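You operate a simulated robot arm through the tools that you are given. There is no shell and no other tool.

You are at the controls of a simulated robot arm. One attempt, no reset.

## Task
Mix the green mixing bucket's batch for the time on the mixer card.
Fine: guard down before you start; wait till the lamp is out, guard fully up, bucket on the steel mat. Set down upright: green mixing bucket.
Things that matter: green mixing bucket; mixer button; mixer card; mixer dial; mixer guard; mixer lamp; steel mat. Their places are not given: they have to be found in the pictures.

It is judged by the outcome, as a careful person would: the job done as asked, and still so three seconds after it is handed in. It fails if anything else is knocked over, pushed out of place, dropped, spilled or broken.

## Robot
A 7-joint arm with a two-finger parallel gripper, fixed in place. Base frame: the origin is on the floor under the middle of its stand, x ahead of it, y to its left, z up. Lengths are in m, angles in degrees, forces in N, time in s.
With the tool pointing down near the work surface it reaches from about 0.28 to 0.72 m from the base axis. Its first joint turns from -143.0 to 143.0 degrees. Payload 3 kg.
The TCP is the grasp point between the finger pads, 0.03 m short of the fingertips. In the tool frame z runs along the fingers and y along their closing line. Largest opening 0.094 m; finger width 0.028, thickness 0.01; the body of the gripper, 0.05 by 0.096 m, starts 0.055 m behind the TCP.
Orientation is told as [roll, pitch, yaw] about the base's x, y, z axes, in that order, counted from this pose: with the fingers straight down and closing along the base's y, the tool's x points along the base's -x, its y along +y and its z along -z.

## Interface
- The arm moves only by the tool move_arm. Its argument "series" is a list that holds one entry, the list of rows, each a list of 6 numbers: the shift along the base's x, y, z in m, then the turn, a rotation vector about the base's x, y, z in degrees. In form: [[[dx, dy, dz, ax, ay, az], ...]]. A call has 1 to 20 rows; each row shifts and turns the commanded pose from where the row before left it. "jaw" is the finger opening in m, from 0 to 0.094, set as the call begins (left out, the last holds). Rows are played at 5 a second. More than 0.05 m and 8.6 degrees between two rows, or a gripper value outside its range, and nothing of the call is played. A pose out of reach is approached as far as the arm can. The call stops where the force on the tool passes 60 N (or 10 N more than at its start, if that is more) or the arm is blocked; 0.2 s more then pass. The fingers move at their own pace (about 0.045 m/s each) and stop on an object; they squeeze with about 30 N. The grip force told is the motor's: it shows also when the fingers shut on nothing. Time passes only in rows, and 0.2 s behind the last, so rows that do not move let the fingers close. The reply holds the time, the measured pose of the TCP, the force on the tool along the base axes, the opening and the grip force, in the units named above and with some noise, with the torque about the TCP (base axes, N m) and any sound that the robot's microphone picked up.
- Cameras (640 x 400 px; columns grow to the right, rows downward): "scene" is fixed at [0.3985, -0.4997, 1.5175]; the picture's right is [0.81, -0.58, 0.00], its down [-0.17, -0.24, -0.96] and it looks along [0.56, 0.78, -0.29] (base axes); focal length 214 px, centre (320, 200). "wrist" rides on the gripper at [0.076, 0.014, -0.102] in the tool frame; the picture's right is [-0.18, 0.98, 0.00], its down [-0.75, -0.14, -0.64] and it looks along [-0.63, -0.12, 0.77] (tool axes); focal length 243 px, centre (320, 200).
- get_image(camera): a new picture of that camera. It takes no simulated time.
- move_column(by): moves the trunk up (or, below 0, down) by that many m; the arm rides with it, the base frame stays. It gives what a move gives, with no picture.
- measure_at(camera, pixels): there is no depth. For up to 12 entries [column, row, z] of the newest picture of that camera ("zoom" is the newest enlarged one), the place [x, y] in the base frame at which the ray of that pixel passes the height z, good to about 0.003 m. It takes no simulated time.
- close_up(camera, box): a new picture of the part [left, top, right, bottom] of that camera's present view, enlarged. It takes no simulated time.
- sign_off(): hands the job in; it is judged then, once.

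Unless the task says otherwise, let go and move clear before handing in.

The tools are called by a JSON object that holds its "api" and its "payload". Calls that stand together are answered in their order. move_arm: Moves the arm, as the interface text tells. Its arguments: {"type":"object","properties":{"series":{"type":"array","items":{"type":"array","items":{"type":"array","items":{"type":"number"}}}},"jaw":{"type":"number"}},"required":["series"]} The other tools are called the same way: move_column (by) moves the trunk up or down; get_image (camera) takes a picture; measure_at (camera, pixels) gives the place at which the rays of pixels pass given heights; close_up (camera, box) takes an enlarged picture of a part of a camera's view; sign_off () hands the job in.

At the start:

```text
t: 0.0
eef_pos: [0.3933, 0.0247, 1.6155]
tcp_rot: [0.0, 0.1, -0.1]
force: [0.4, 0.1, 0.0]
moment: [0.04, -0.01, 0.0]
grip_width: 0.0942
grip_force: 0.1
trunk travel left (down, up): [-0.325, 0.065]
```

scene: 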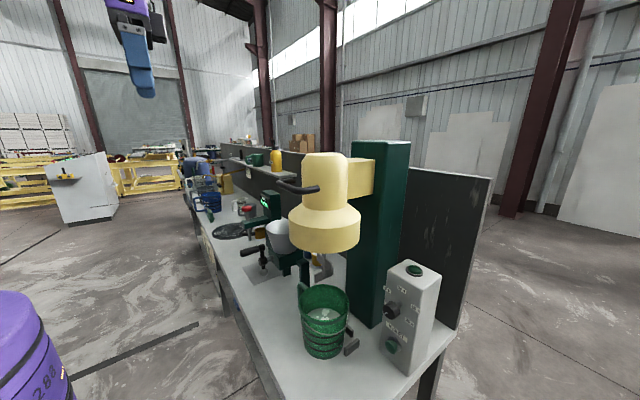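
wrist: 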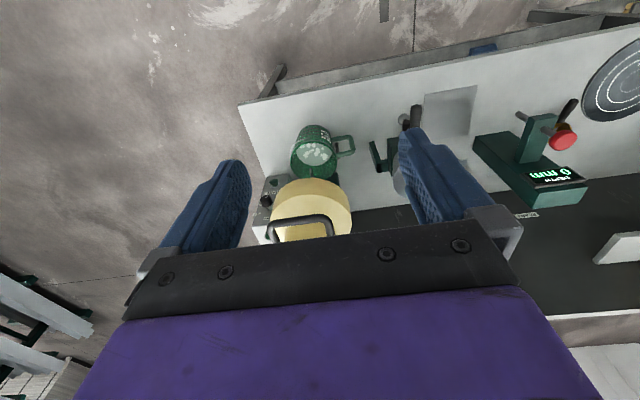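

The scene picture shows the mixer (cream head near (325,210), green column), the control box at (410,310), and the green bucket at (323,320). I'll enlarge the relevant parts before moving anything.

{"api": "close_up", "payload": {"camera": "scene", "box": [270, 240, 470, 390]}}

{"api": "close_up", "payload": {"camera": "scene", "box": [360, 250, 460, 380]}}

{"api": "close_up", "payload": {"camera": "scene", "box": [180, 130, 380, 290]}}

{"api": "close_up", "payload": {"camera": "wrist", "box": [220, 80, 440, 250]}}

```text
2.67 times, centred on (370, 315) of scene
```

zoom: 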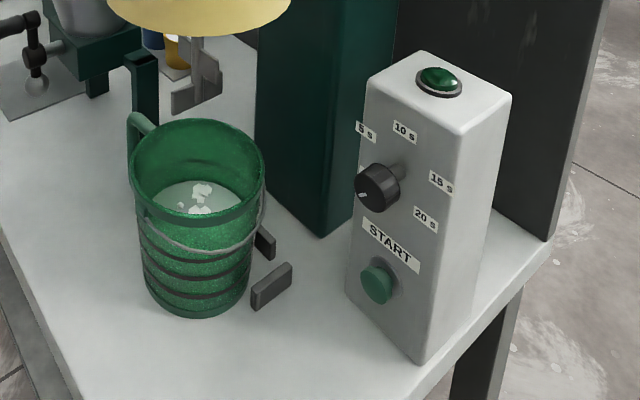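

```text
3.08 times, centred on (410, 315) of scene
```

zoom: 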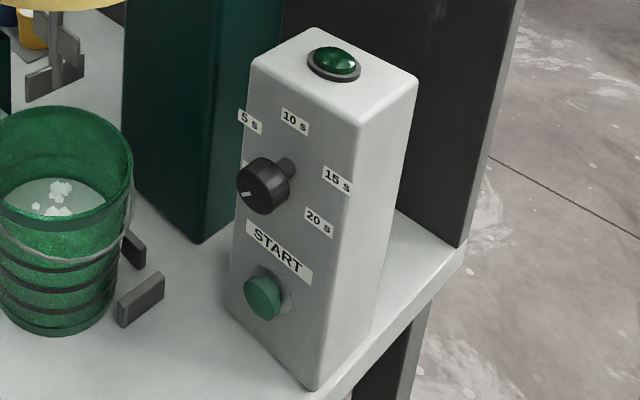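

```text
2.50 times, centred on (280, 210) of scene
```

zoom: 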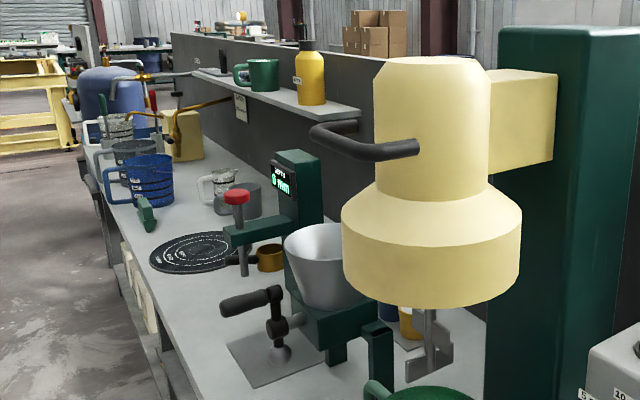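

```text
2.35 times, centred on (330, 165) of wrist
```

zoom: 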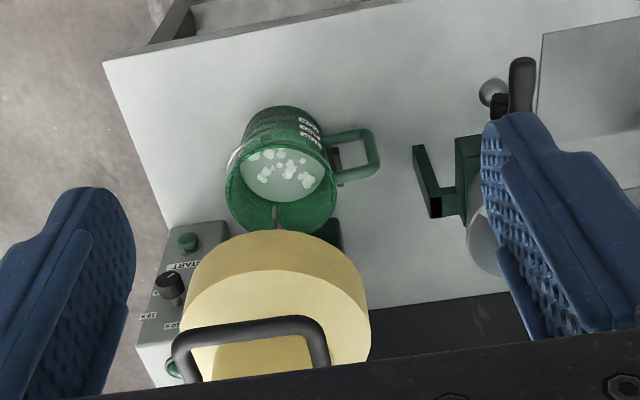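

The control box has a START button, a dial with 5/10/15/20 s marks, and a green lamp on top; the bucket with foam stands by two small stops. I'll triangulate by intersecting the scene and wrist rays at several heights.

{"api": "measure_at", "payload": {"camera": "scene", "pixels": [[391.3, 346.8, 0.8], [391.3, 346.8, 0.9], [391.3, 346.8, 1.0], [391.3, 346.8, 1.1], [323, 355, 0.8], [323, 355, 0.9], [323, 355, 1.0], [323, 355, 1.1]]}}

{"api": "measure_at", "payload": {"camera": "wrist", "pixels": [[273.4, 182, 0.8], [273.4, 182, 0.9], [273.4, 182, 1.0], [273.4, 182, 1.1], [239, 105, 0.8], [239, 105, 0.9], [239, 105, 1.0], [239, 105, 1.1]]}}

{"api": "close_up", "payload": {"camera": "scene", "box": [240, 150, 320, 200]}}

{"api": "close_up", "payload": {"camera": "wrist", "box": [400, 60, 640, 250]}}

```text
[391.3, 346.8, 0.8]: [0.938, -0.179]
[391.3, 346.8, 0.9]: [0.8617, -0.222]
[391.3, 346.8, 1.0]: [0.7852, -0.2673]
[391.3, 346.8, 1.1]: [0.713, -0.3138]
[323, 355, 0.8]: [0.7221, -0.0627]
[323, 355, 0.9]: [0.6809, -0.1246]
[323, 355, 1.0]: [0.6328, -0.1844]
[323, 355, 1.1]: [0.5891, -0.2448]
```

```text
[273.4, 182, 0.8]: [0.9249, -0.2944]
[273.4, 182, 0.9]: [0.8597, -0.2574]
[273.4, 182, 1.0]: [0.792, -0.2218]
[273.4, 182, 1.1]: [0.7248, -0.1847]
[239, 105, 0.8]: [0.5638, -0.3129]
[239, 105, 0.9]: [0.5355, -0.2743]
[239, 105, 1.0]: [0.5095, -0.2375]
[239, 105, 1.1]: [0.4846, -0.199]
```

```text
8.00 times, centred on (280, 175) of scene
```

zoom: 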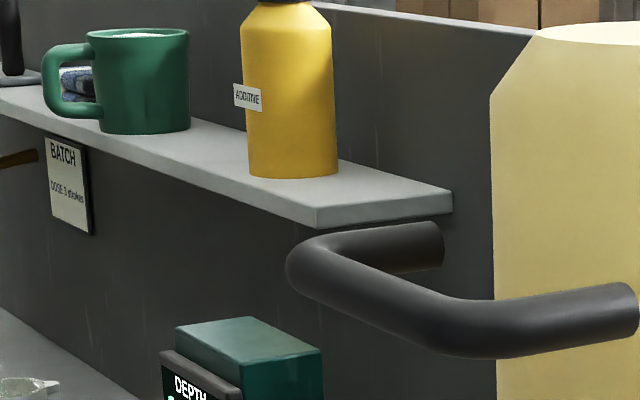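

```text
2.11 times, centred on (520, 155) of wrist
```

zoom: 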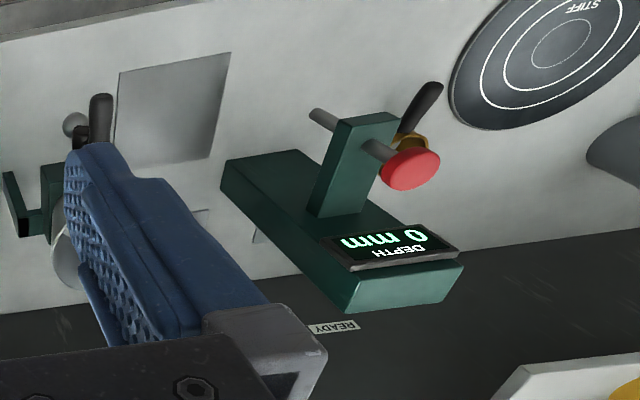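

The panel card reads "BATCH – DOSE 3 strokes", which is not the mixer card. The START button triangulates to about (0.83, -0.24, 0.944). Next I'll triangulate the mat and bench height and the mixer parts.

{"api": "measure_at", "payload": {"camera": "scene", "pixels": [[243.2, 268, 0.8], [243.2, 268, 0.9], [258, 284.8, 0.8], [258, 284.8, 0.9], [413, 269, 1.0], [413, 269, 1.2], [391.5, 311, 0.9], [391.5, 311, 1.1]]}}

{"api": "measure_at", "payload": {"camera": "wrist", "pixels": [[477.3, 84.9, 0.8], [477.3, 84.9, 0.9], [425.2, 94.3, 0.8], [425.2, 94.3, 0.9], [268, 236, 1.0], [268, 236, 1.2], [265.5, 201, 0.9], [265.5, 201, 1.1]]}}

{"api": "close_up", "payload": {"camera": "wrist", "box": [240, 110, 360, 245]}}

{"api": "close_up", "payload": {"camera": "scene", "box": [290, 130, 420, 300]}}

```text
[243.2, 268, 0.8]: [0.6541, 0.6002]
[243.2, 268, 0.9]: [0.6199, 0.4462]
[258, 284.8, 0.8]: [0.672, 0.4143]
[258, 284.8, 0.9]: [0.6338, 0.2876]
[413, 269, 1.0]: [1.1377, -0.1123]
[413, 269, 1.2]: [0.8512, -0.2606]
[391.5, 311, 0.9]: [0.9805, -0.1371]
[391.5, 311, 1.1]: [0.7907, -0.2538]
```

```text
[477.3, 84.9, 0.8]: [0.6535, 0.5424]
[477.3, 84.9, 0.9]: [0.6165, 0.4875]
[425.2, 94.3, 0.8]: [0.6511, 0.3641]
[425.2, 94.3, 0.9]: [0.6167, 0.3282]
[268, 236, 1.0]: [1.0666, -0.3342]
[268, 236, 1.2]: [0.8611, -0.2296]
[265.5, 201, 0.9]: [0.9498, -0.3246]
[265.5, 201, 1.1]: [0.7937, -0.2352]
```

```text
2.96 times, centred on (300, 178) of wrist
```

zoom: 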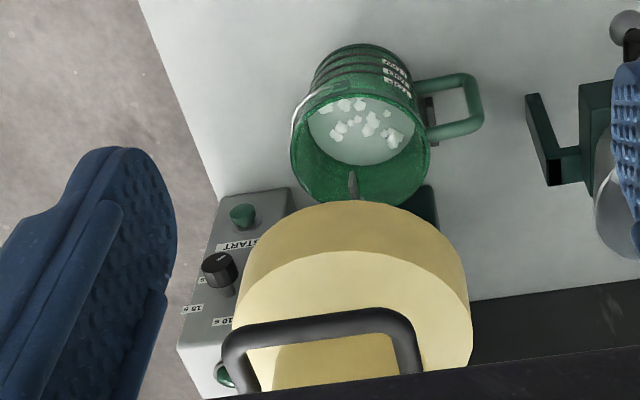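

```text
2.35 times, centred on (355, 215) of scene
```

zoom: 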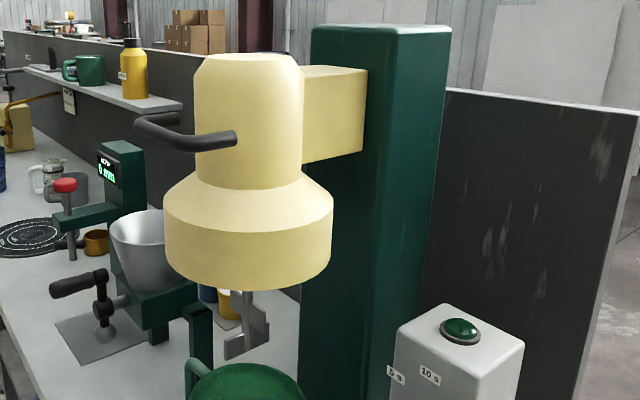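

The mat corners intersect at z ≈ 0.857, which is the bench top (mat y ≈ 0.34–0.51, x from about 0.63). Next I'll locate the paddle, bucket rim, guard handle and dial.

{"api": "measure_at", "payload": {"camera": "scene", "pixels": [[321.3, 279.4, 1.0], [321.3, 279.4, 1.2], [304.5, 283.5, 0.9], [304.5, 283.5, 1.1], [318, 188, 1.3], [318, 188, 1.6], [277, 183, 1.3], [277, 183, 1.6]]}}

{"api": "measure_at", "payload": {"camera": "wrist", "pixels": [[310.8, 168.5, 1.0], [310.8, 168.5, 1.2], [354.2, 136.7, 0.9], [354.2, 136.7, 1.1], [466.4, 133.7, 0.857], [421.4, 139.4, 0.857], [477.3, 84.9, 0.857], [425.2, 94.3, 0.857], [239, 105, 0.857], [274, 65, 0.857]]}}

{"api": "get_image", "payload": {"camera": "scene"}}

```text
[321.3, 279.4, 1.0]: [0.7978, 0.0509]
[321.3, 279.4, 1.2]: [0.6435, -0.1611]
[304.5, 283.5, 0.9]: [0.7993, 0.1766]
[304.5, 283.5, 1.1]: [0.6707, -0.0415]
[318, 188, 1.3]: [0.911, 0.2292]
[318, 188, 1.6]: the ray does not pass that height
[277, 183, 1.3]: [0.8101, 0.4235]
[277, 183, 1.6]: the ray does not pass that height
```

```text
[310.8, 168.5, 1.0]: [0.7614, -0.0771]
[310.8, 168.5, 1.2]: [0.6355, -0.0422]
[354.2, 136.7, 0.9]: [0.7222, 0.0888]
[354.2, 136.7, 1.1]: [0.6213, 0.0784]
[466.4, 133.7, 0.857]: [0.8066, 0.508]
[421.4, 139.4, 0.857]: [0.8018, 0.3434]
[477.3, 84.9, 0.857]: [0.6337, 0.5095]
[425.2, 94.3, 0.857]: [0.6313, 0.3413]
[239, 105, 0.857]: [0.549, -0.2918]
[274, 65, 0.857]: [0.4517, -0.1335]
```

```text
taken
```

scene: 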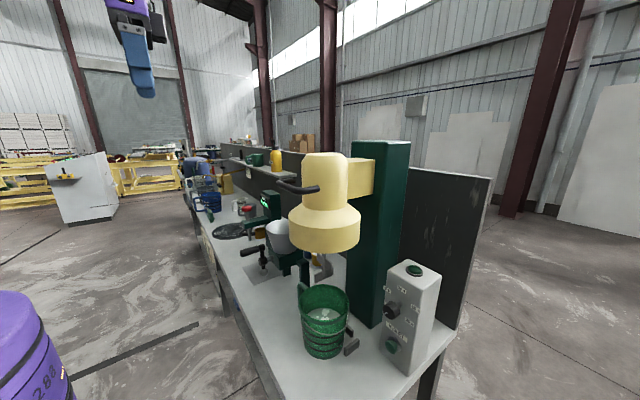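

The paddle bottom sits at about (0.71, -0.06, 1.10), and the mat spans x 0.632–0.804, y 0.342–0.509. I'll triangulate the bucket rim, bucket handle, guard handle, and dial.

{"api": "measure_at", "payload": {"camera": "scene", "pixels": [[324, 306.4, 0.95], [324, 306.4, 1.05], [288.2, 193.7, 1.3], [288.2, 193.7, 1.4], [277.6, 181, 1.3], [277.6, 181, 1.4], [391, 310, 1.0], [391, 310, 1.1], [324, 345, 0.857], [309, 338, 0.857], [340, 338, 0.857]]}}

{"api": "measure_at", "payload": {"camera": "wrist", "pixels": [[313.5, 159.4, 0.95], [313.5, 159.4, 1.05], [270.3, 227, 1.3], [270.3, 227, 1.4], [325.3, 218, 1.3], [325.3, 218, 1.4], [267, 201, 1.0], [267, 201, 1.1], [247, 205, 1.0], [247, 205, 1.1]]}}

```text
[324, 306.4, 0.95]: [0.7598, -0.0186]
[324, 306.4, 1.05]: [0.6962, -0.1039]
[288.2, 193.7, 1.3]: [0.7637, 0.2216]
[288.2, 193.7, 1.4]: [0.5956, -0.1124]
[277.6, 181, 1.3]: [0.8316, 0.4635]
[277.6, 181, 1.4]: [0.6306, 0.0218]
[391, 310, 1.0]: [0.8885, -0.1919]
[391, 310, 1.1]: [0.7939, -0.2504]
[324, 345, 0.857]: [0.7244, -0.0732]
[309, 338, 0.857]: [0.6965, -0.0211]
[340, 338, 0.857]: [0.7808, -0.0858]
```

```text
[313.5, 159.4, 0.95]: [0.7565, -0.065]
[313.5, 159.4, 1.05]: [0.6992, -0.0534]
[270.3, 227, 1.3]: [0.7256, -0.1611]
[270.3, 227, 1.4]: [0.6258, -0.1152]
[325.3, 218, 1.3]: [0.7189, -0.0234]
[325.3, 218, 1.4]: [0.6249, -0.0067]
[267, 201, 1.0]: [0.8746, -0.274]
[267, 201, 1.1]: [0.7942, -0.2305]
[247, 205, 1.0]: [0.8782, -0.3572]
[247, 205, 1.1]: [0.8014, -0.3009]
```

The bucket is already under the paddle (rim centre ≈ (0.73, -0.06, 1.0)), the guard handle bar is at ≈ (0.615, -0.06, 1.40), and the dial at ≈ (0.81, -0.24, 1.08). I still need the mixer card, so I'll enlarge more regions.

{"api": "close_up", "payload": {"camera": "wrist", "box": [290, 110, 370, 180]}}

{"api": "close_up", "payload": {"camera": "scene", "box": [180, 200, 260, 300]}}

{"api": "close_up", "payload": {"camera": "scene", "box": [270, 240, 350, 300]}}

{"api": "close_up", "payload": {"camera": "scene", "box": [175, 140, 255, 220]}}

```text
5.71 times, centred on (330, 145) of wrist
```

zoom: 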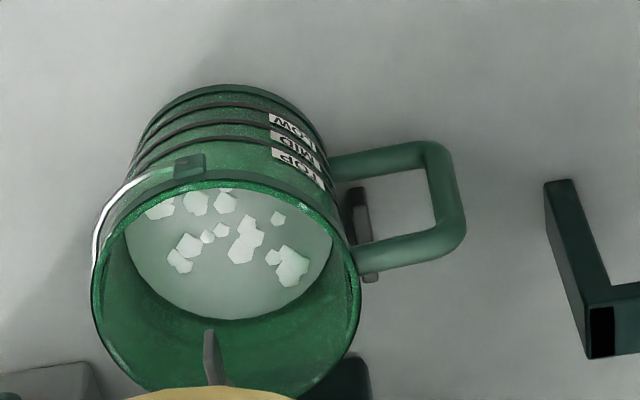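

```text
4.00 times, centred on (220, 250) of scene
```

zoom: 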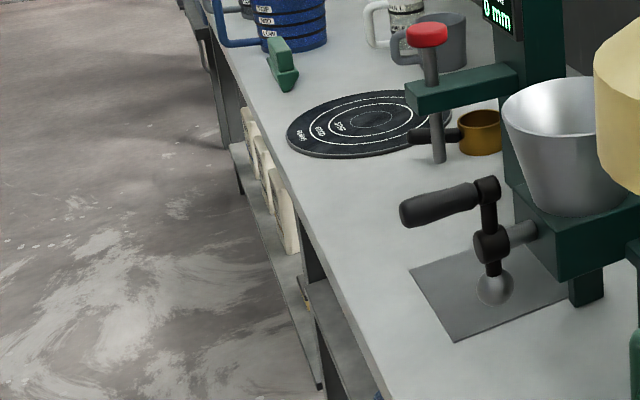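

```text
6.67 times, centred on (310, 270) of scene
```

zoom: 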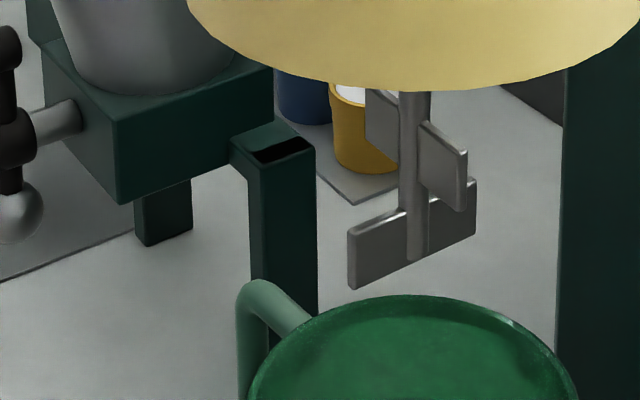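

```text
5.00 times, centred on (215, 180) of scene
```

zoom: 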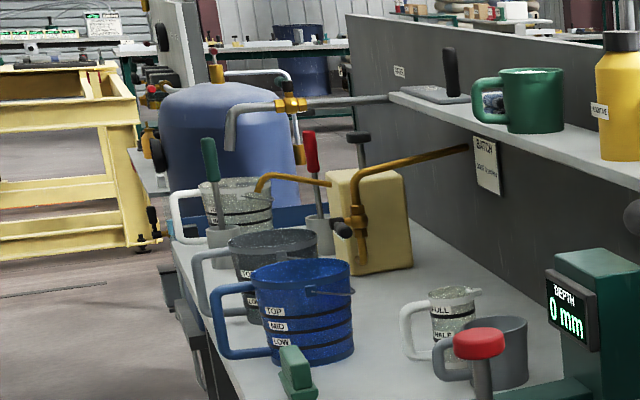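

The bucket handle points toward +y (wrist zoom), and no mixer card is visible from here; it may be behind or beside the column. I'll swing the wrist camera to the left and look back at the mixer's left side and the panel.

{"api": "move_arm", "payload": {"series": [[[0, 0.045, 0, 0, 0, -7], [0, 0.045, 0, 0, 0, -7], [0, 0.045, 0, 0, 0, -7], [0, 0.045, 0, 0, 0, -7], [0, 0.045, 0, 0, 0, -7], [0, 0.045, 0, 0, 0, -7], [0, 0, 0, -4.0, -4.5, 0], [0, 0, 0, -4.0, -4.5, 0], [0, 0, 0, -4.0, -4.5, 0], [0, 0, 0, 0, 0, 0]]]}}

{"api": "get_image", "payload": {"camera": "wrist"}}

```text
t: 2.2
eef_pos: [0.398, 0.3064, 1.568]
tcp_rot: [0.1, -18.1, -42.1]
force: [0.2, -0.8, 0.3]
moment: [0.04, -0.03, 0.04]
grip_width: 0.0939
grip_force: 0.0
out of reach, approached as far as the arm can: row 4, 5, 6
trunk travel left (down, up): [-0.325, 0.065]
```

```text
taken
```

wrist: 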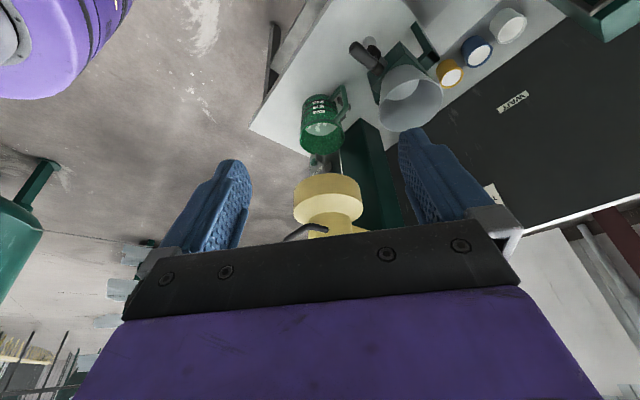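

A white card edge shows on the panel at wrist px (492,193), beside the finger, plus a label at (513,102). I'll enlarge those areas.

{"api": "close_up", "payload": {"camera": "wrist", "box": [450, 70, 560, 220]}}

{"api": "close_up", "payload": {"camera": "wrist", "box": [290, 20, 460, 160]}}

```text
2.67 times, centred on (505, 145) of wrist
```

zoom: 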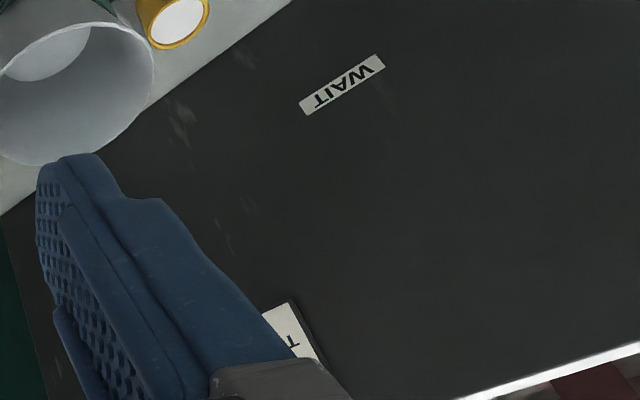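

```text
2.86 times, centred on (375, 90) of wrist
```

zoom: 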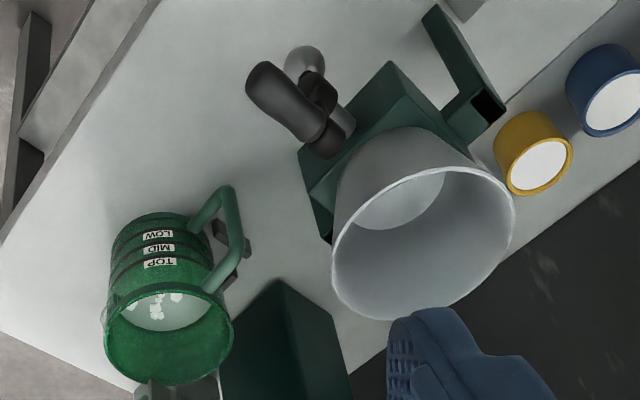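

The partly hidden card at the panel shows a "T". I'll yaw slightly right and tilt up so the card clears the finger.

{"api": "move_arm", "payload": {"series": [[[0, 0, 0, 0, 0, -7], [0, 0, 0, 0, 0, -5], [0, 0, -0.03, -4.9, -4.0, 0], [0, 0, -0.03, -4.9, -4.0, 0], [0, 0, 0, 0, 0, 0]]]}}

{"api": "get_image", "payload": {"camera": "wrist"}}

{"api": "close_up", "payload": {"camera": "wrist", "box": [480, 80, 640, 200]}}

```text
t: 3.4
eef_pos: [0.4006, 0.3029, 1.5065]
tcp_rot: [0.9, -30.7, -54.5]
force: [-0.3, -0.9, -0.3]
moment: [0.02, 0.02, 0.02]
grip_width: 0.094
grip_force: 0.2
trunk travel left (down, up): [-0.325, 0.065]
```

```text
taken
```

wrist: 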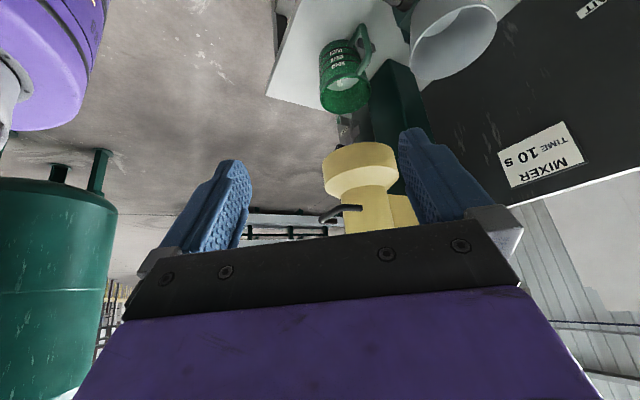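

```text
3.33 times, centred on (560, 140) of wrist
```

zoom: 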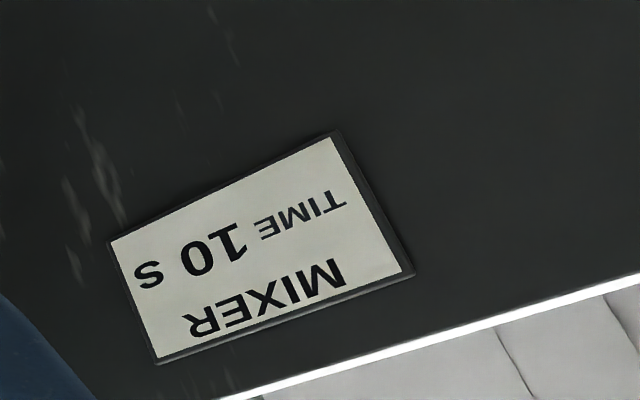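

The mixer card reads "MIXER TIME 10 s". Now I'll move the wrist camera in front of the control box to see the dial's present setting.

{"api": "move_arm", "payload": {"series": [[[0, -0.03, -0.01, 0, 0, 7.8], [0, -0.045, -0.01, 0, 0, 7.8], [0, -0.045, -0.01, 0, 0, 7.8], [-0.005, -0.045, -0.01, 0, 0, 7.8], [-0.005, -0.045, -0.01, 0, 0, 7.8], [-0.005, -0.045, -0.01, 0, 0, 7.8], [-0.005, -0.045, -0.01, 0, 0, 7.7], [0, -0.045, -0.01, 0, 0, 0], [0, -0.045, -0.01, 0, 0, 0], [0, -0.045, -0.01, 0, 0, 0], [0, -0.045, -0.01, 0, 0, 0], [0, 0, 0, 0, 0, 0]]]}}

{"api": "get_image", "payload": {"camera": "wrist"}}

```text
t: 6.0
eef_pos: [0.3755, -0.1757, 1.3971]
tcp_rot: [0.8, -30.8, 0.2]
force: [-0.9, -0.7, 0.8]
moment: [0.02, 0.01, 0.0]
grip_width: 0.0939
grip_force: 0.1
trunk travel left (down, up): [-0.325, 0.065]
```

```text
taken
```

wrist: 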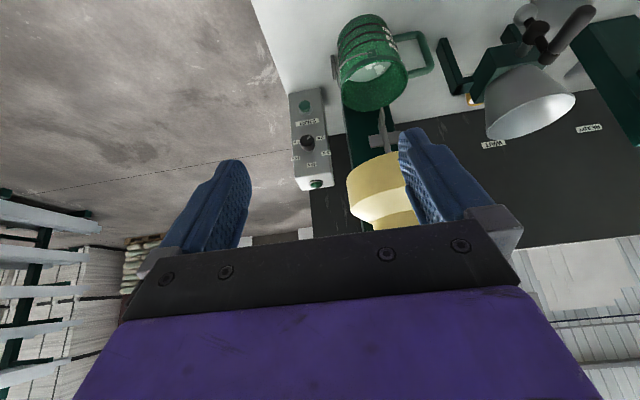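

{"api": "close_up", "payload": {"camera": "wrist", "box": [280, 80, 350, 195]}}

{"api": "close_up", "payload": {"camera": "wrist", "box": [320, 0, 480, 130]}}

{"api": "close_up", "payload": {"camera": "scene", "box": [375, 280, 435, 330]}}

```text
3.48 times, centred on (315, 138) of wrist
```

zoom: 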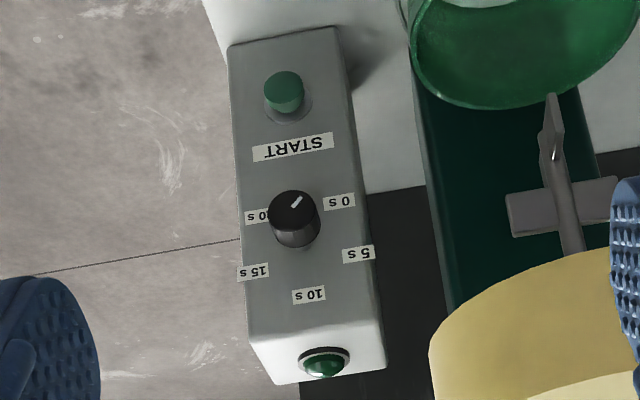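

```text
3.08 times, centred on (400, 65) of wrist
```

zoom: 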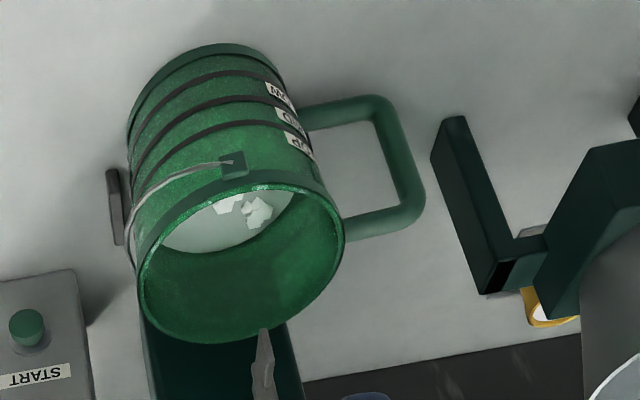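

```text
8.00 times, centred on (405, 305) of scene
```

zoom: 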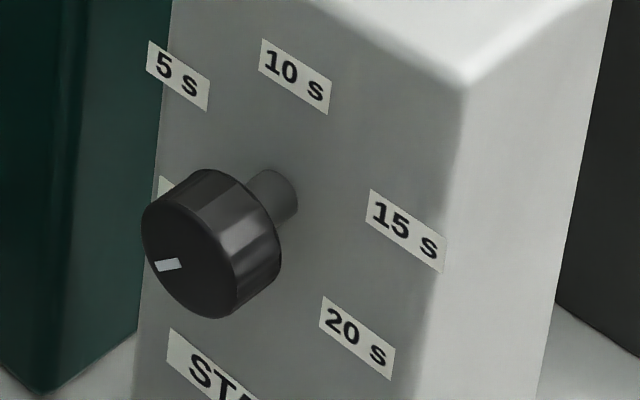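

The dial reads 0 s now (pointer toward the "0 s" label) with marks 0/5/10/15/20 at about 67.5° steps, so 10 s is at the top, about +135° about +x. I'll bring the tool to horizontal in front of the dial to test reach, away from the guard and bucket.

{"api": "move_arm", "payload": {"series": [[[0.02, -0.01, -0.03, 0, -7.4, 0], [0.02, -0.01, -0.03, 0, -7.4, 0], [0.02, -0.01, -0.03, 0, -7.4, 0], [0.02, -0.01, -0.03, 0, -7.4, 0], [0.02, -0.01, -0.03, 0, -7.4, 0], [0.02, -0.01, -0.03, 0, -7.4, 0], [0.02, -0.01, -0.03, 0, -7.4, 0], [0.02, -0.01, -0.03, 0, -7.4, 0], [0, 0, 0, 0, 0, 0]]]}}

{"api": "get_image", "payload": {"camera": "scene"}}

{"api": "get_image", "payload": {"camera": "wrist"}}

```text
t: 8.0
eef_pos: [0.5536, -0.2843, 1.1804]
tcp_rot: [138.0, -89.9, -137.1]
force: [0.1, -0.6, -0.6]
moment: [0.01, -0.03, 0.04]
grip_width: 0.094
grip_force: 0.0
out of reach, approached as far as the arm can: row 2, 3
trunk travel left (down, up): [-0.325, 0.065]
```

```text
taken
```

scene: 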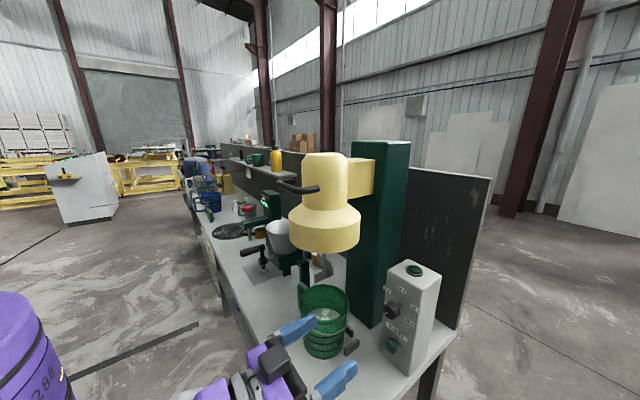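

```text
taken
```

wrist: 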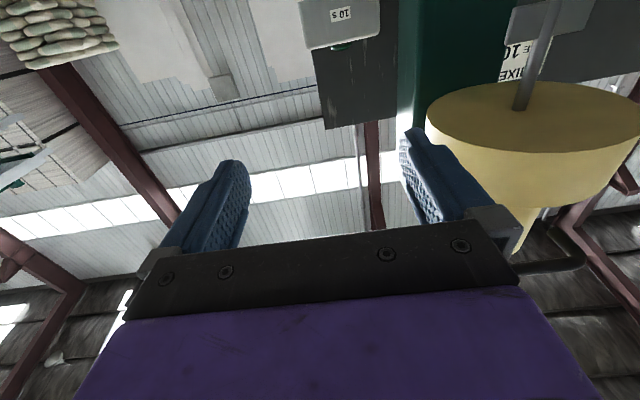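

The tool is horizontal at (0.554, -0.284, 1.180), clear of everything. I'll line up with the dial axis (y ≈ -0.239, z ≈ 1.08) and check the reach.

{"api": "move_arm", "payload": {"series": [[[0.0, 0.011, -0.025, -7, 0, 0], [0.0, 0.011, -0.025, -7, 0, 0], [0.0, 0.011, -0.025, -7, 0, 0], [0.0, 0.011, -0.025, -7, 0, 0], [0.03, 0, 0, -7, 0, 0], [0.03, 0, 0, -7, 0, 0], [0.03, 0, 0, -7, 0, 0], [0.03, 0, 0, -7, 0, 0], [0, 0, 0, -7, 0, 0], [0, 0, 0, -4.5, 0, 0], [0, 0, 0, 0, 0, 0]]]}}

{"api": "get_image", "payload": {"camera": "scene"}}

{"api": "get_image", "payload": {"camera": "wrist"}}

```text
t: 10.4
eef_pos: [0.6735, -0.2365, 1.0774]
tcp_rot: [-89.0, -22.5, 89.8]
force: [1.2, 0.1, -0.3]
moment: [-0.01, 0.02, -0.01]
grip_width: 0.094
grip_force: 0.0
trunk travel left (down, up): [-0.325, 0.065]
```

```text
taken
```

scene: 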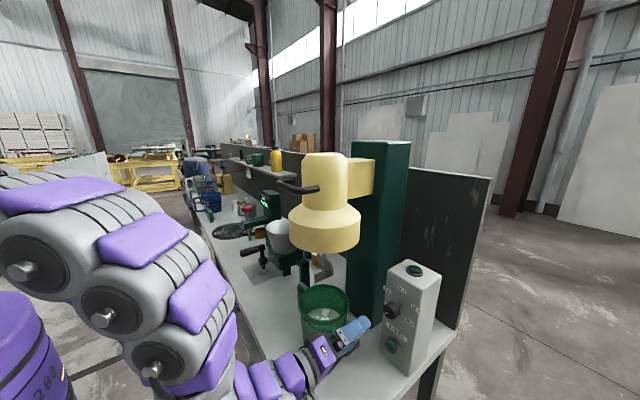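

```text
taken
```

wrist: 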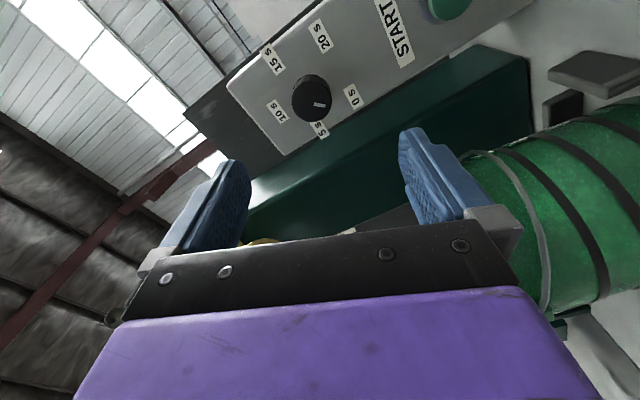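

The tool reached (0.6735, -0.2365, 1.077) with a -67.5° roll. The dial at wrist px (312,97) is visible; I'll enlarge it and measure to align.

{"api": "close_up", "payload": {"camera": "wrist", "box": [240, 20, 420, 140]}}

{"api": "close_up", "payload": {"camera": "scene", "box": [300, 250, 450, 380]}}

{"api": "measure_at", "payload": {"camera": "wrist", "pixels": [[318, 103, 1.06], [318, 103, 1.07], [318, 103, 1.08], [318, 103, 1.09]]}}

{"api": "measure_at", "payload": {"camera": "scene", "pixels": [[389, 311, 1.06], [389, 311, 1.07], [389, 311, 1.08], [389, 311, 1.09]]}}

```text
3.33 times, centred on (330, 80) of wrist
```

zoom: 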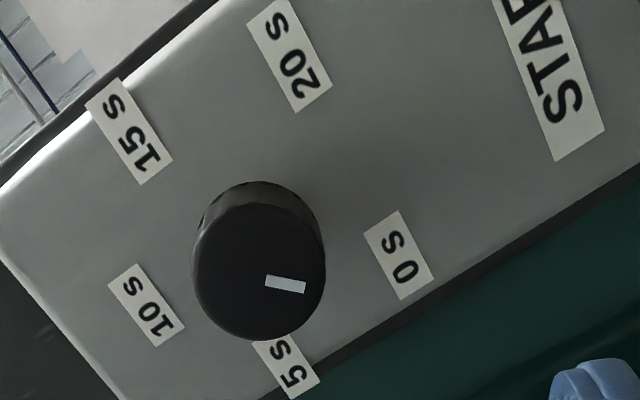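

```text
3.08 times, centred on (375, 315) of scene
```

zoom: 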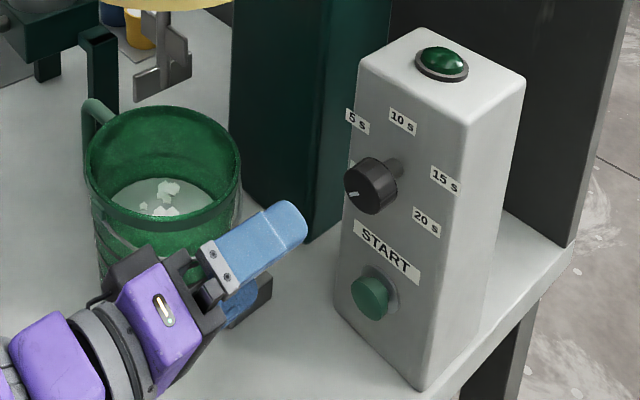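

```text
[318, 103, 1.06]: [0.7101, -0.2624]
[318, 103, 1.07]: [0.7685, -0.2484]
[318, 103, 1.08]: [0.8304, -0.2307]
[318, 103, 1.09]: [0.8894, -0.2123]
```

```text
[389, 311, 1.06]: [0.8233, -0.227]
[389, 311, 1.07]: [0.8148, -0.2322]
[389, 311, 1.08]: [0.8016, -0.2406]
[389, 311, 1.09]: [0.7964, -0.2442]
```

I'll refine the knob-face centre: wrist px ≈ (311.4,101.6), scene px ≈ (389.6,312.7).

{"api": "measure_at", "payload": {"camera": "wrist", "pixels": [[311.4, 101.6, 1.06], [311.4, 101.6, 1.07], [311.4, 101.6, 1.08], [311.4, 101.6, 1.09], [278, 103, 1.1], [278, 103, 1.15], [328, 130, 1.1], [328, 130, 1.12]]}}

{"api": "measure_at", "payload": {"camera": "scene", "pixels": [[389.6, 312.7, 1.05], [389.6, 312.7, 1.06], [389.6, 312.7, 1.07], [389.6, 312.7, 1.08], [389.6, 312.7, 1.09], [401.5, 289.3, 1.1], [401.5, 289.3, 1.15], [414, 307, 1.05], [414, 307, 1.1], [387, 289.6, 1.1]]}}

```text
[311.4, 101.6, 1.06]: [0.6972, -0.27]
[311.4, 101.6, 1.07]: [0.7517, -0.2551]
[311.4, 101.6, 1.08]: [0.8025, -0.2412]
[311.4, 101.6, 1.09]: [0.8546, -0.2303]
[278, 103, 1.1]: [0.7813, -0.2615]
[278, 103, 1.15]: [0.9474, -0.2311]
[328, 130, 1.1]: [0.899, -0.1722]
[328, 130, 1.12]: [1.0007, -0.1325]
```

```text
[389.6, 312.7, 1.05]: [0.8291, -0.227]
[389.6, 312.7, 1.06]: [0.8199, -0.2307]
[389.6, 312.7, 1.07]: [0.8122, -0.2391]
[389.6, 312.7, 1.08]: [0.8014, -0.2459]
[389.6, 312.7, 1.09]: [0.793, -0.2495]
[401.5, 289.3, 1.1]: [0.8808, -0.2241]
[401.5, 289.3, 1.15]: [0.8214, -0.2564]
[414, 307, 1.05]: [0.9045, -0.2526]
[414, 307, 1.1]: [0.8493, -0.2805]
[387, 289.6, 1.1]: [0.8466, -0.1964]
```

The knob-face centre is ≈ (0.802, -0.2435, 1.080) and the box face is at x ≈ 0.855. I'll advance so the open fingers straddle the knob, with the tips short of the face.

{"api": "move_arm", "payload": {"series": [[[0, -0.007, 0.0026, 0, 0, 0], [0.03, 0, 0, 0, 0, 0], [0.03, 0, 0, 0, 0, 0], [0.03, 0, 0, 0, 0, 0], [0.02, 0, 0, 0, 0, 0], [0.015, 0, 0, 0, 0, 0], [0, 0, 0, 0, 0, 0]]]}}

{"api": "close_up", "payload": {"camera": "scene", "box": [300, 250, 450, 380]}}

{"api": "get_image", "payload": {"camera": "wrist"}}

```text
t: 12.0
eef_pos: [0.802, -0.2462, 1.0804]
tcp_rot: [-88.9, -22.4, 89.8]
force: [0.5, -0.6, 0.1]
moment: [0.01, 0.01, -0.01]
grip_width: 0.0941
grip_force: 0.1
trunk travel left (down, up): [-0.325, 0.065]
```

```text
3.08 times, centred on (375, 315) of scene
```

zoom: 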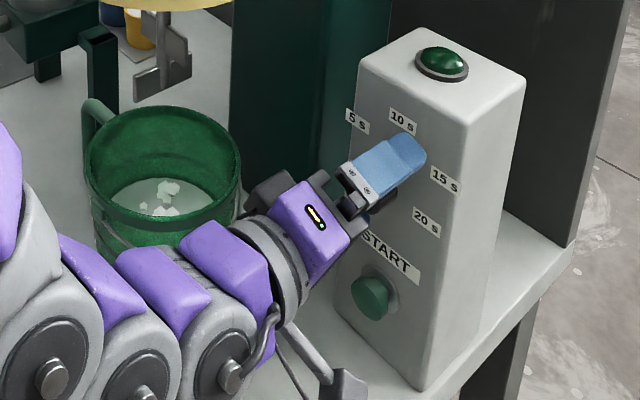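

```text
taken
```

wrist: 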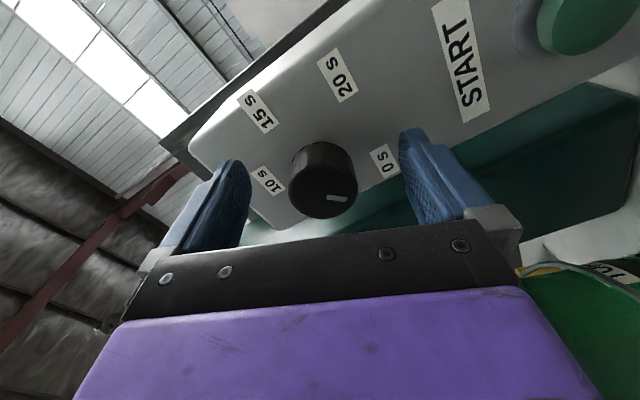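

The knob (wrist px (325,193)) sits between the fingers right at the TCP projection (320,188). I'll close on it and wait.

{"api": "move_arm", "payload": {"series": [[[0, 0, 0, 0, 0, 0], [0, 0, 0, 0, 0, 0], [0, 0, 0, 0, 0, 0], [0, 0, 0, 0, 0, 0], [0, 0, 0, 0, 0, 0], [0, 0, 0, 0, 0, 0]]], "jaw": 0.0}}

{"api": "close_up", "payload": {"camera": "wrist", "box": [220, 80, 440, 240]}}

```text
t: 13.4
eef_pos: [0.8024, -0.2452, 1.0792]
tcp_rot: [-88.9, -22.5, 89.9]
force: [-0.7, 3.0, -1.5]
moment: [-0.01, 0.03, -0.1]
grip_width: 0.0378
grip_force: 45.2
trunk travel left (down, up): [-0.325, 0.065]
```

```text
2.50 times, centred on (330, 160) of wrist
```

zoom: 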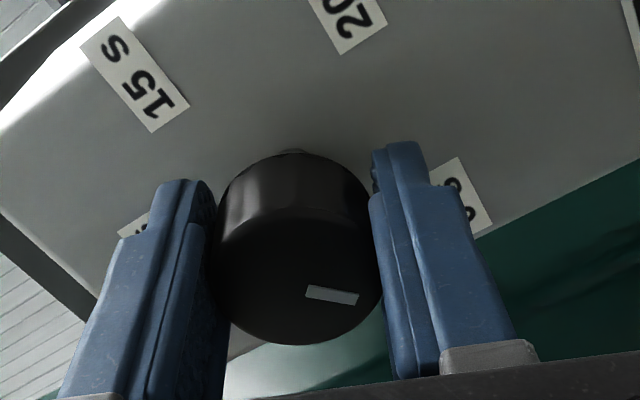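

The knob is gripped at 0.038 m width with little side load. I'll turn clockwise (+x) in small steps, watching the moment and pointer.

{"api": "move_arm", "payload": {"series": [[[0, 0, 0, 5, 0, 0], [0, 0, 0, 5, 0, 0], [0, 0, 0, 5, 0, 0], [0, 0, 0, 5, 0, 0], [0, 0, 0, 5, 0, 0], [0, 0, 0, 5, 0, 0], [0, 0, 0, 0, 0, 0]]]}}

{"api": "close_up", "payload": {"camera": "wrist", "box": [220, 80, 440, 240]}}

```text
t: 15.0
eef_pos: [0.8023, -0.2432, 1.0786]
tcp_rot: [-88.5, -52.7, 89.5]
force: [12.3, 8.0, -15.8]
moment: [-0.05, -0.04, -0.9]
grip_width: 0.0377
grip_force: 44.5
trunk travel left (down, up): [-0.325, 0.065]
```

```text
2.50 times, centred on (330, 160) of wrist
```

zoom: 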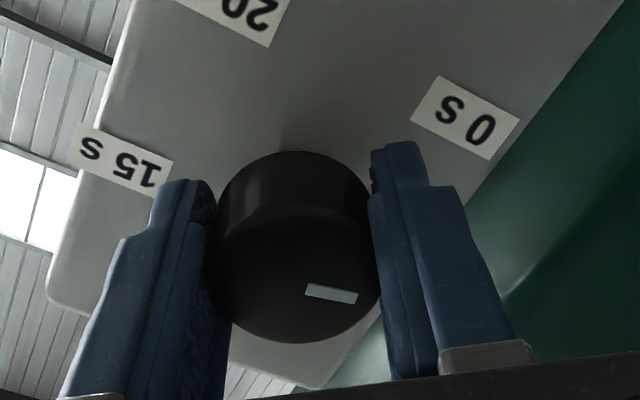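

The knob turned with the gripper (30° so far), with a modest side load (+8 y, -16 z N). I'll shift slightly to relieve it and continue turning.

{"api": "move_arm", "payload": {"series": [[[0, 0.0005, -0.001, 5, 0, 0], [0, 0.0005, -0.001, 5, 0, 0], [0, 0, 0, 5, 0, 0], [0, 0, 0, 5, 0, 0], [0, 0, 0, 5, 0, 0], [0, 0, 0, 5, 0, 0], [0, 0, 0, 0, 0, 0]]]}}

{"api": "close_up", "payload": {"camera": "scene", "box": [300, 250, 450, 380]}}

```text
t: 16.6
eef_pos: [0.8022, -0.2431, 1.0776]
tcp_rot: [-87.7, -82.5, 88.7]
force: [25.5, 6.8, -4.1]
moment: [0.01, 0.48, -0.76]
grip_width: 0.0377
grip_force: 45.3
trunk travel left (down, up): [-0.325, 0.065]
```

```text
3.08 times, centred on (375, 315) of scene
```

zoom: 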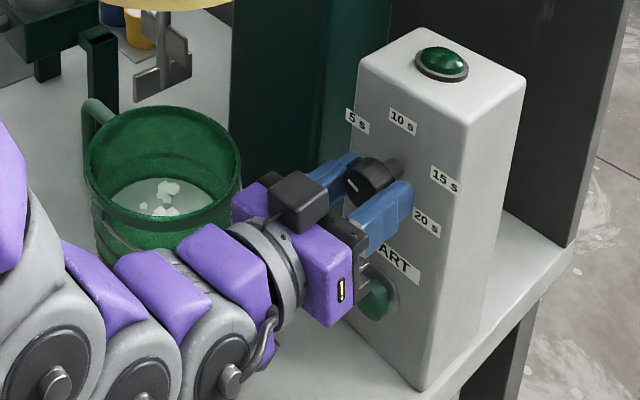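

The knob has turned 60° (pointer now at upper left in the scene zoom); the x load is 25 N, so I'll ease forward slightly and continue.

{"api": "move_arm", "payload": {"series": [[[0.001, 0.0005, 0, 5, 0, 0], [0.001, 0, 0, 5, 0, 0], [0, 0, 0, 5, 0, 0], [0, 0, 0, 5, 0, 0], [0, 0, 0, 5, 0, 0], [0, 0, 0, 5, 0, 0], [0, 0, 0, 5, 0, 0], [0, 0, 0, 0, 0, 0]]]}}

{"api": "close_up", "payload": {"camera": "scene", "box": [300, 250, 450, 380]}}

```text
t: 18.4
eef_pos: [0.8023, -0.2421, 1.0788]
tcp_rot: [90.6, -62.6, -89.6]
force: [-0.8, 10.8, -1.4]
moment: [-0.04, 0.4, -0.53]
grip_width: 0.0371
grip_force: 45.3
trunk travel left (down, up): [-0.325, 0.065]
```

```text
3.08 times, centred on (375, 315) of scene
```

zoom: 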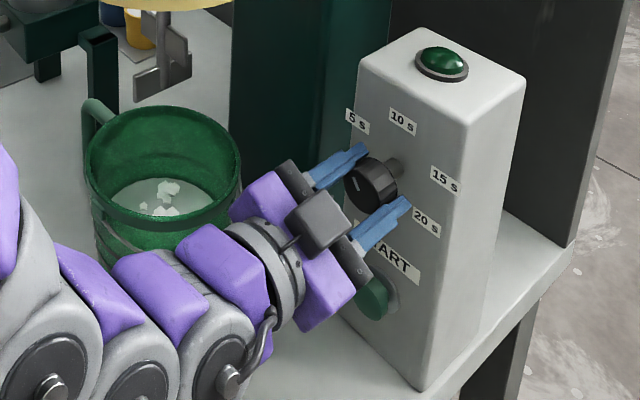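

95° turned so far; loads are small. I'll turn the remaining ~40° and then check the pointer against the 10 s mark.

{"api": "move_arm", "payload": {"series": [[[0, 0.0005, 0, 5, 0, 0], [0, 0, 0, 5, 0, 0], [0, 0, 0, 5, 0, 0], [0, 0, 0, 5, 0, 0], [0, 0, 0, 5, 0, 0], [0, 0, 0, 5, 0, 0], [0, 0, 0, 5, 0, 0], [0, 0, 0, 0, 0, 0]]]}}

{"api": "close_up", "payload": {"camera": "scene", "box": [370, 270, 430, 330]}}

{"api": "get_image", "payload": {"camera": "wrist"}}

```text
t: 20.2
eef_pos: [0.8022, -0.2412, 1.0792]
tcp_rot: [90.9, -27.6, -89.9]
force: [-1.2, 12.1, 0.0]
moment: [0.0, 1.09, 0.12]
grip_width: 0.0372
grip_force: 44.7
trunk travel left (down, up): [-0.325, 0.065]
```

```text
6.67 times, centred on (400, 300) of scene
```

zoom: 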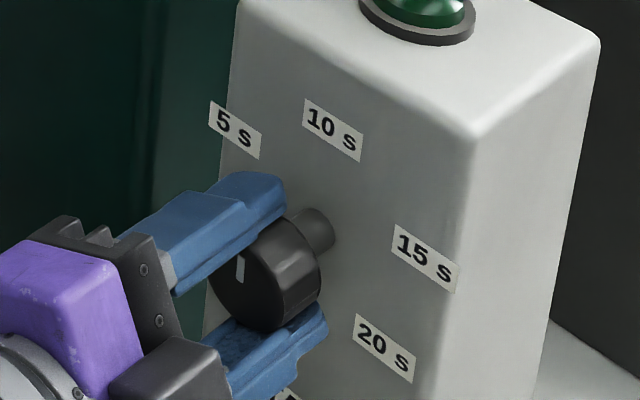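

```text
taken
```

wrist: 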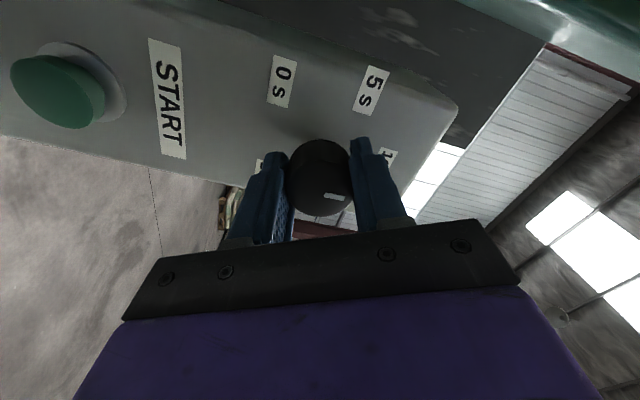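

The pointer mark is near vertical now (130° turned). I'll measure the label positions on the face plane to determine the exact 0→10 s angle.

{"api": "measure_at", "payload": {"camera": "zoom", "pixels": [[333, 130, 1.1], [333, 130, 1.15], [235, 130, 1.05], [235, 130, 1.1], [427, 258, 1.05], [427, 258, 1.1], [385, 348, 1.0], [385, 348, 1.05]]}}

{"api": "close_up", "payload": {"camera": "wrist", "box": [260, 120, 380, 220]}}

```text
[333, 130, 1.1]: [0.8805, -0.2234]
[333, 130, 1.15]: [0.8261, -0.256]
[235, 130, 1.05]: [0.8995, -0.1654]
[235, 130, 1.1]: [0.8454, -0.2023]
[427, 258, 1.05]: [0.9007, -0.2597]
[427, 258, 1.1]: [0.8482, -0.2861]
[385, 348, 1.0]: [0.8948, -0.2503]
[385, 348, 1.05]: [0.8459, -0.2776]
```

```text
4.00 times, centred on (320, 170) of wrist
```

zoom: 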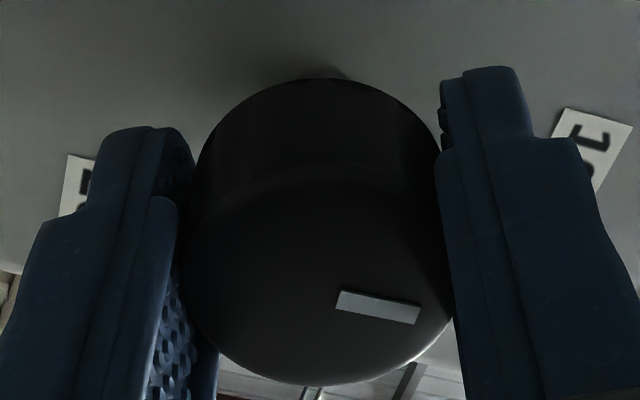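

The labels fit a circle with 67.5° spacing and "10 s" straight up. I'll look closer at the pointer mark to decide how much further to turn.

{"api": "close_up", "payload": {"camera": "scene", "box": [378, 295, 402, 322]}}

```text
14.81 times, centred on (390, 308) of scene
```

zoom: 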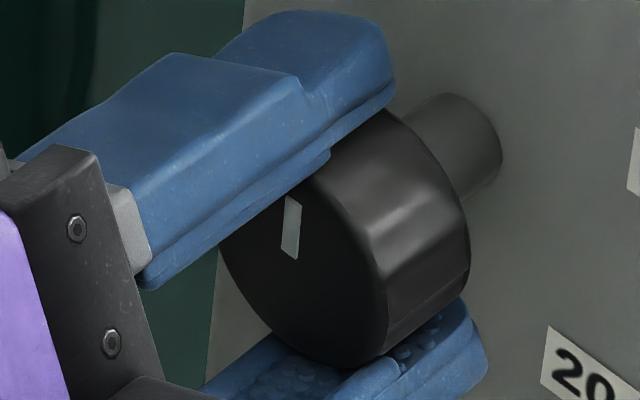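

The mark's edges are parallel to the world vertical (estimated within ~1–2° of the 10 s direction). I'll release, back off and verify the dial.

{"api": "move_arm", "payload": {"series": [[[0, 0, 0, 0, 0, 0], [0, 0, 0, 0, 0, 0], [0, 0, 0, 0, 0, 0], [0, 0, 0, 0, 0, 0], [-0.02, 0, 0, 0, 0, 0], [-0.03, 0, 0, 0, 0, 0], [-0.03, 0, 0, 0, 0, 0], [-0.03, 0, 0, 0, 0, 0], [0, 0, 0, 0, 0, 0]]], "jaw": 0.094}}

{"api": "close_up", "payload": {"camera": "scene", "box": [370, 275, 430, 330]}}

{"api": "get_image", "payload": {"camera": "wrist"}}

```text
t: 22.2
eef_pos: [0.694, -0.2427, 1.0795]
tcp_rot: [90.8, -27.5, -89.8]
force: [-0.4, 0.5, -0.3]
moment: [0.02, 0.03, -0.01]
grip_width: 0.0937
grip_force: 0.0
trunk travel left (down, up): [-0.325, 0.065]
```

```text
7.27 times, centred on (400, 302) of scene
```

zoom: 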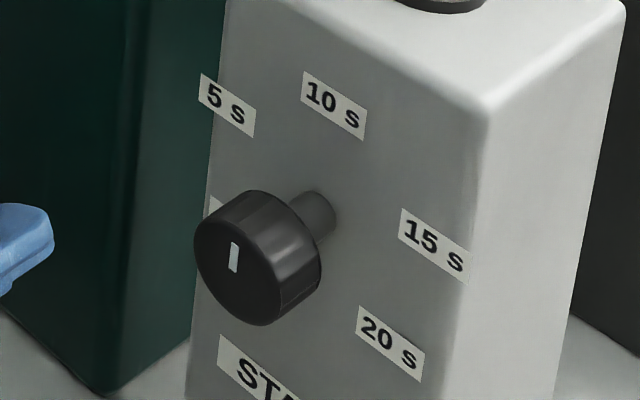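

```text
taken
```

wrist: 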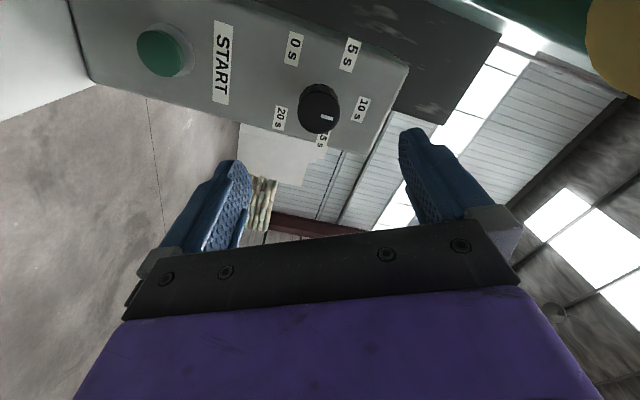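

{"api": "close_up", "payload": {"camera": "wrist", "box": [260, 60, 380, 150]}}

{"api": "close_up", "payload": {"camera": "scene", "box": [382, 298, 400, 322]}}

```text
4.44 times, centred on (320, 105) of wrist
```

zoom: 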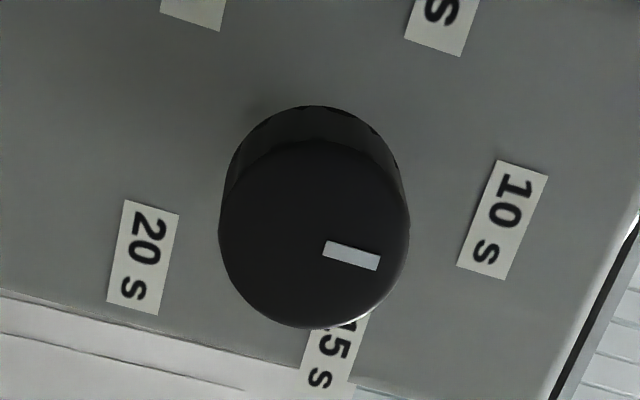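

```text
16.00 times, centred on (391, 310) of scene
```

zoom: 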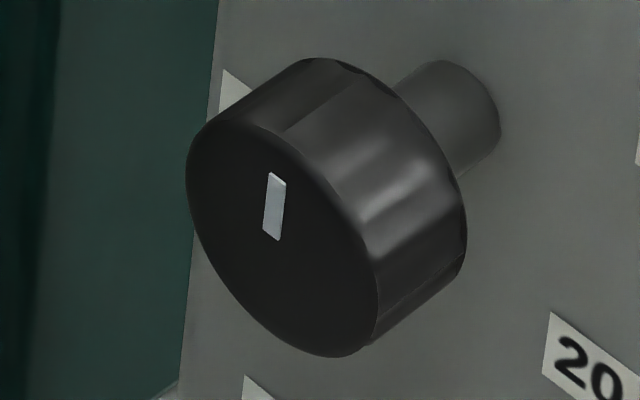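

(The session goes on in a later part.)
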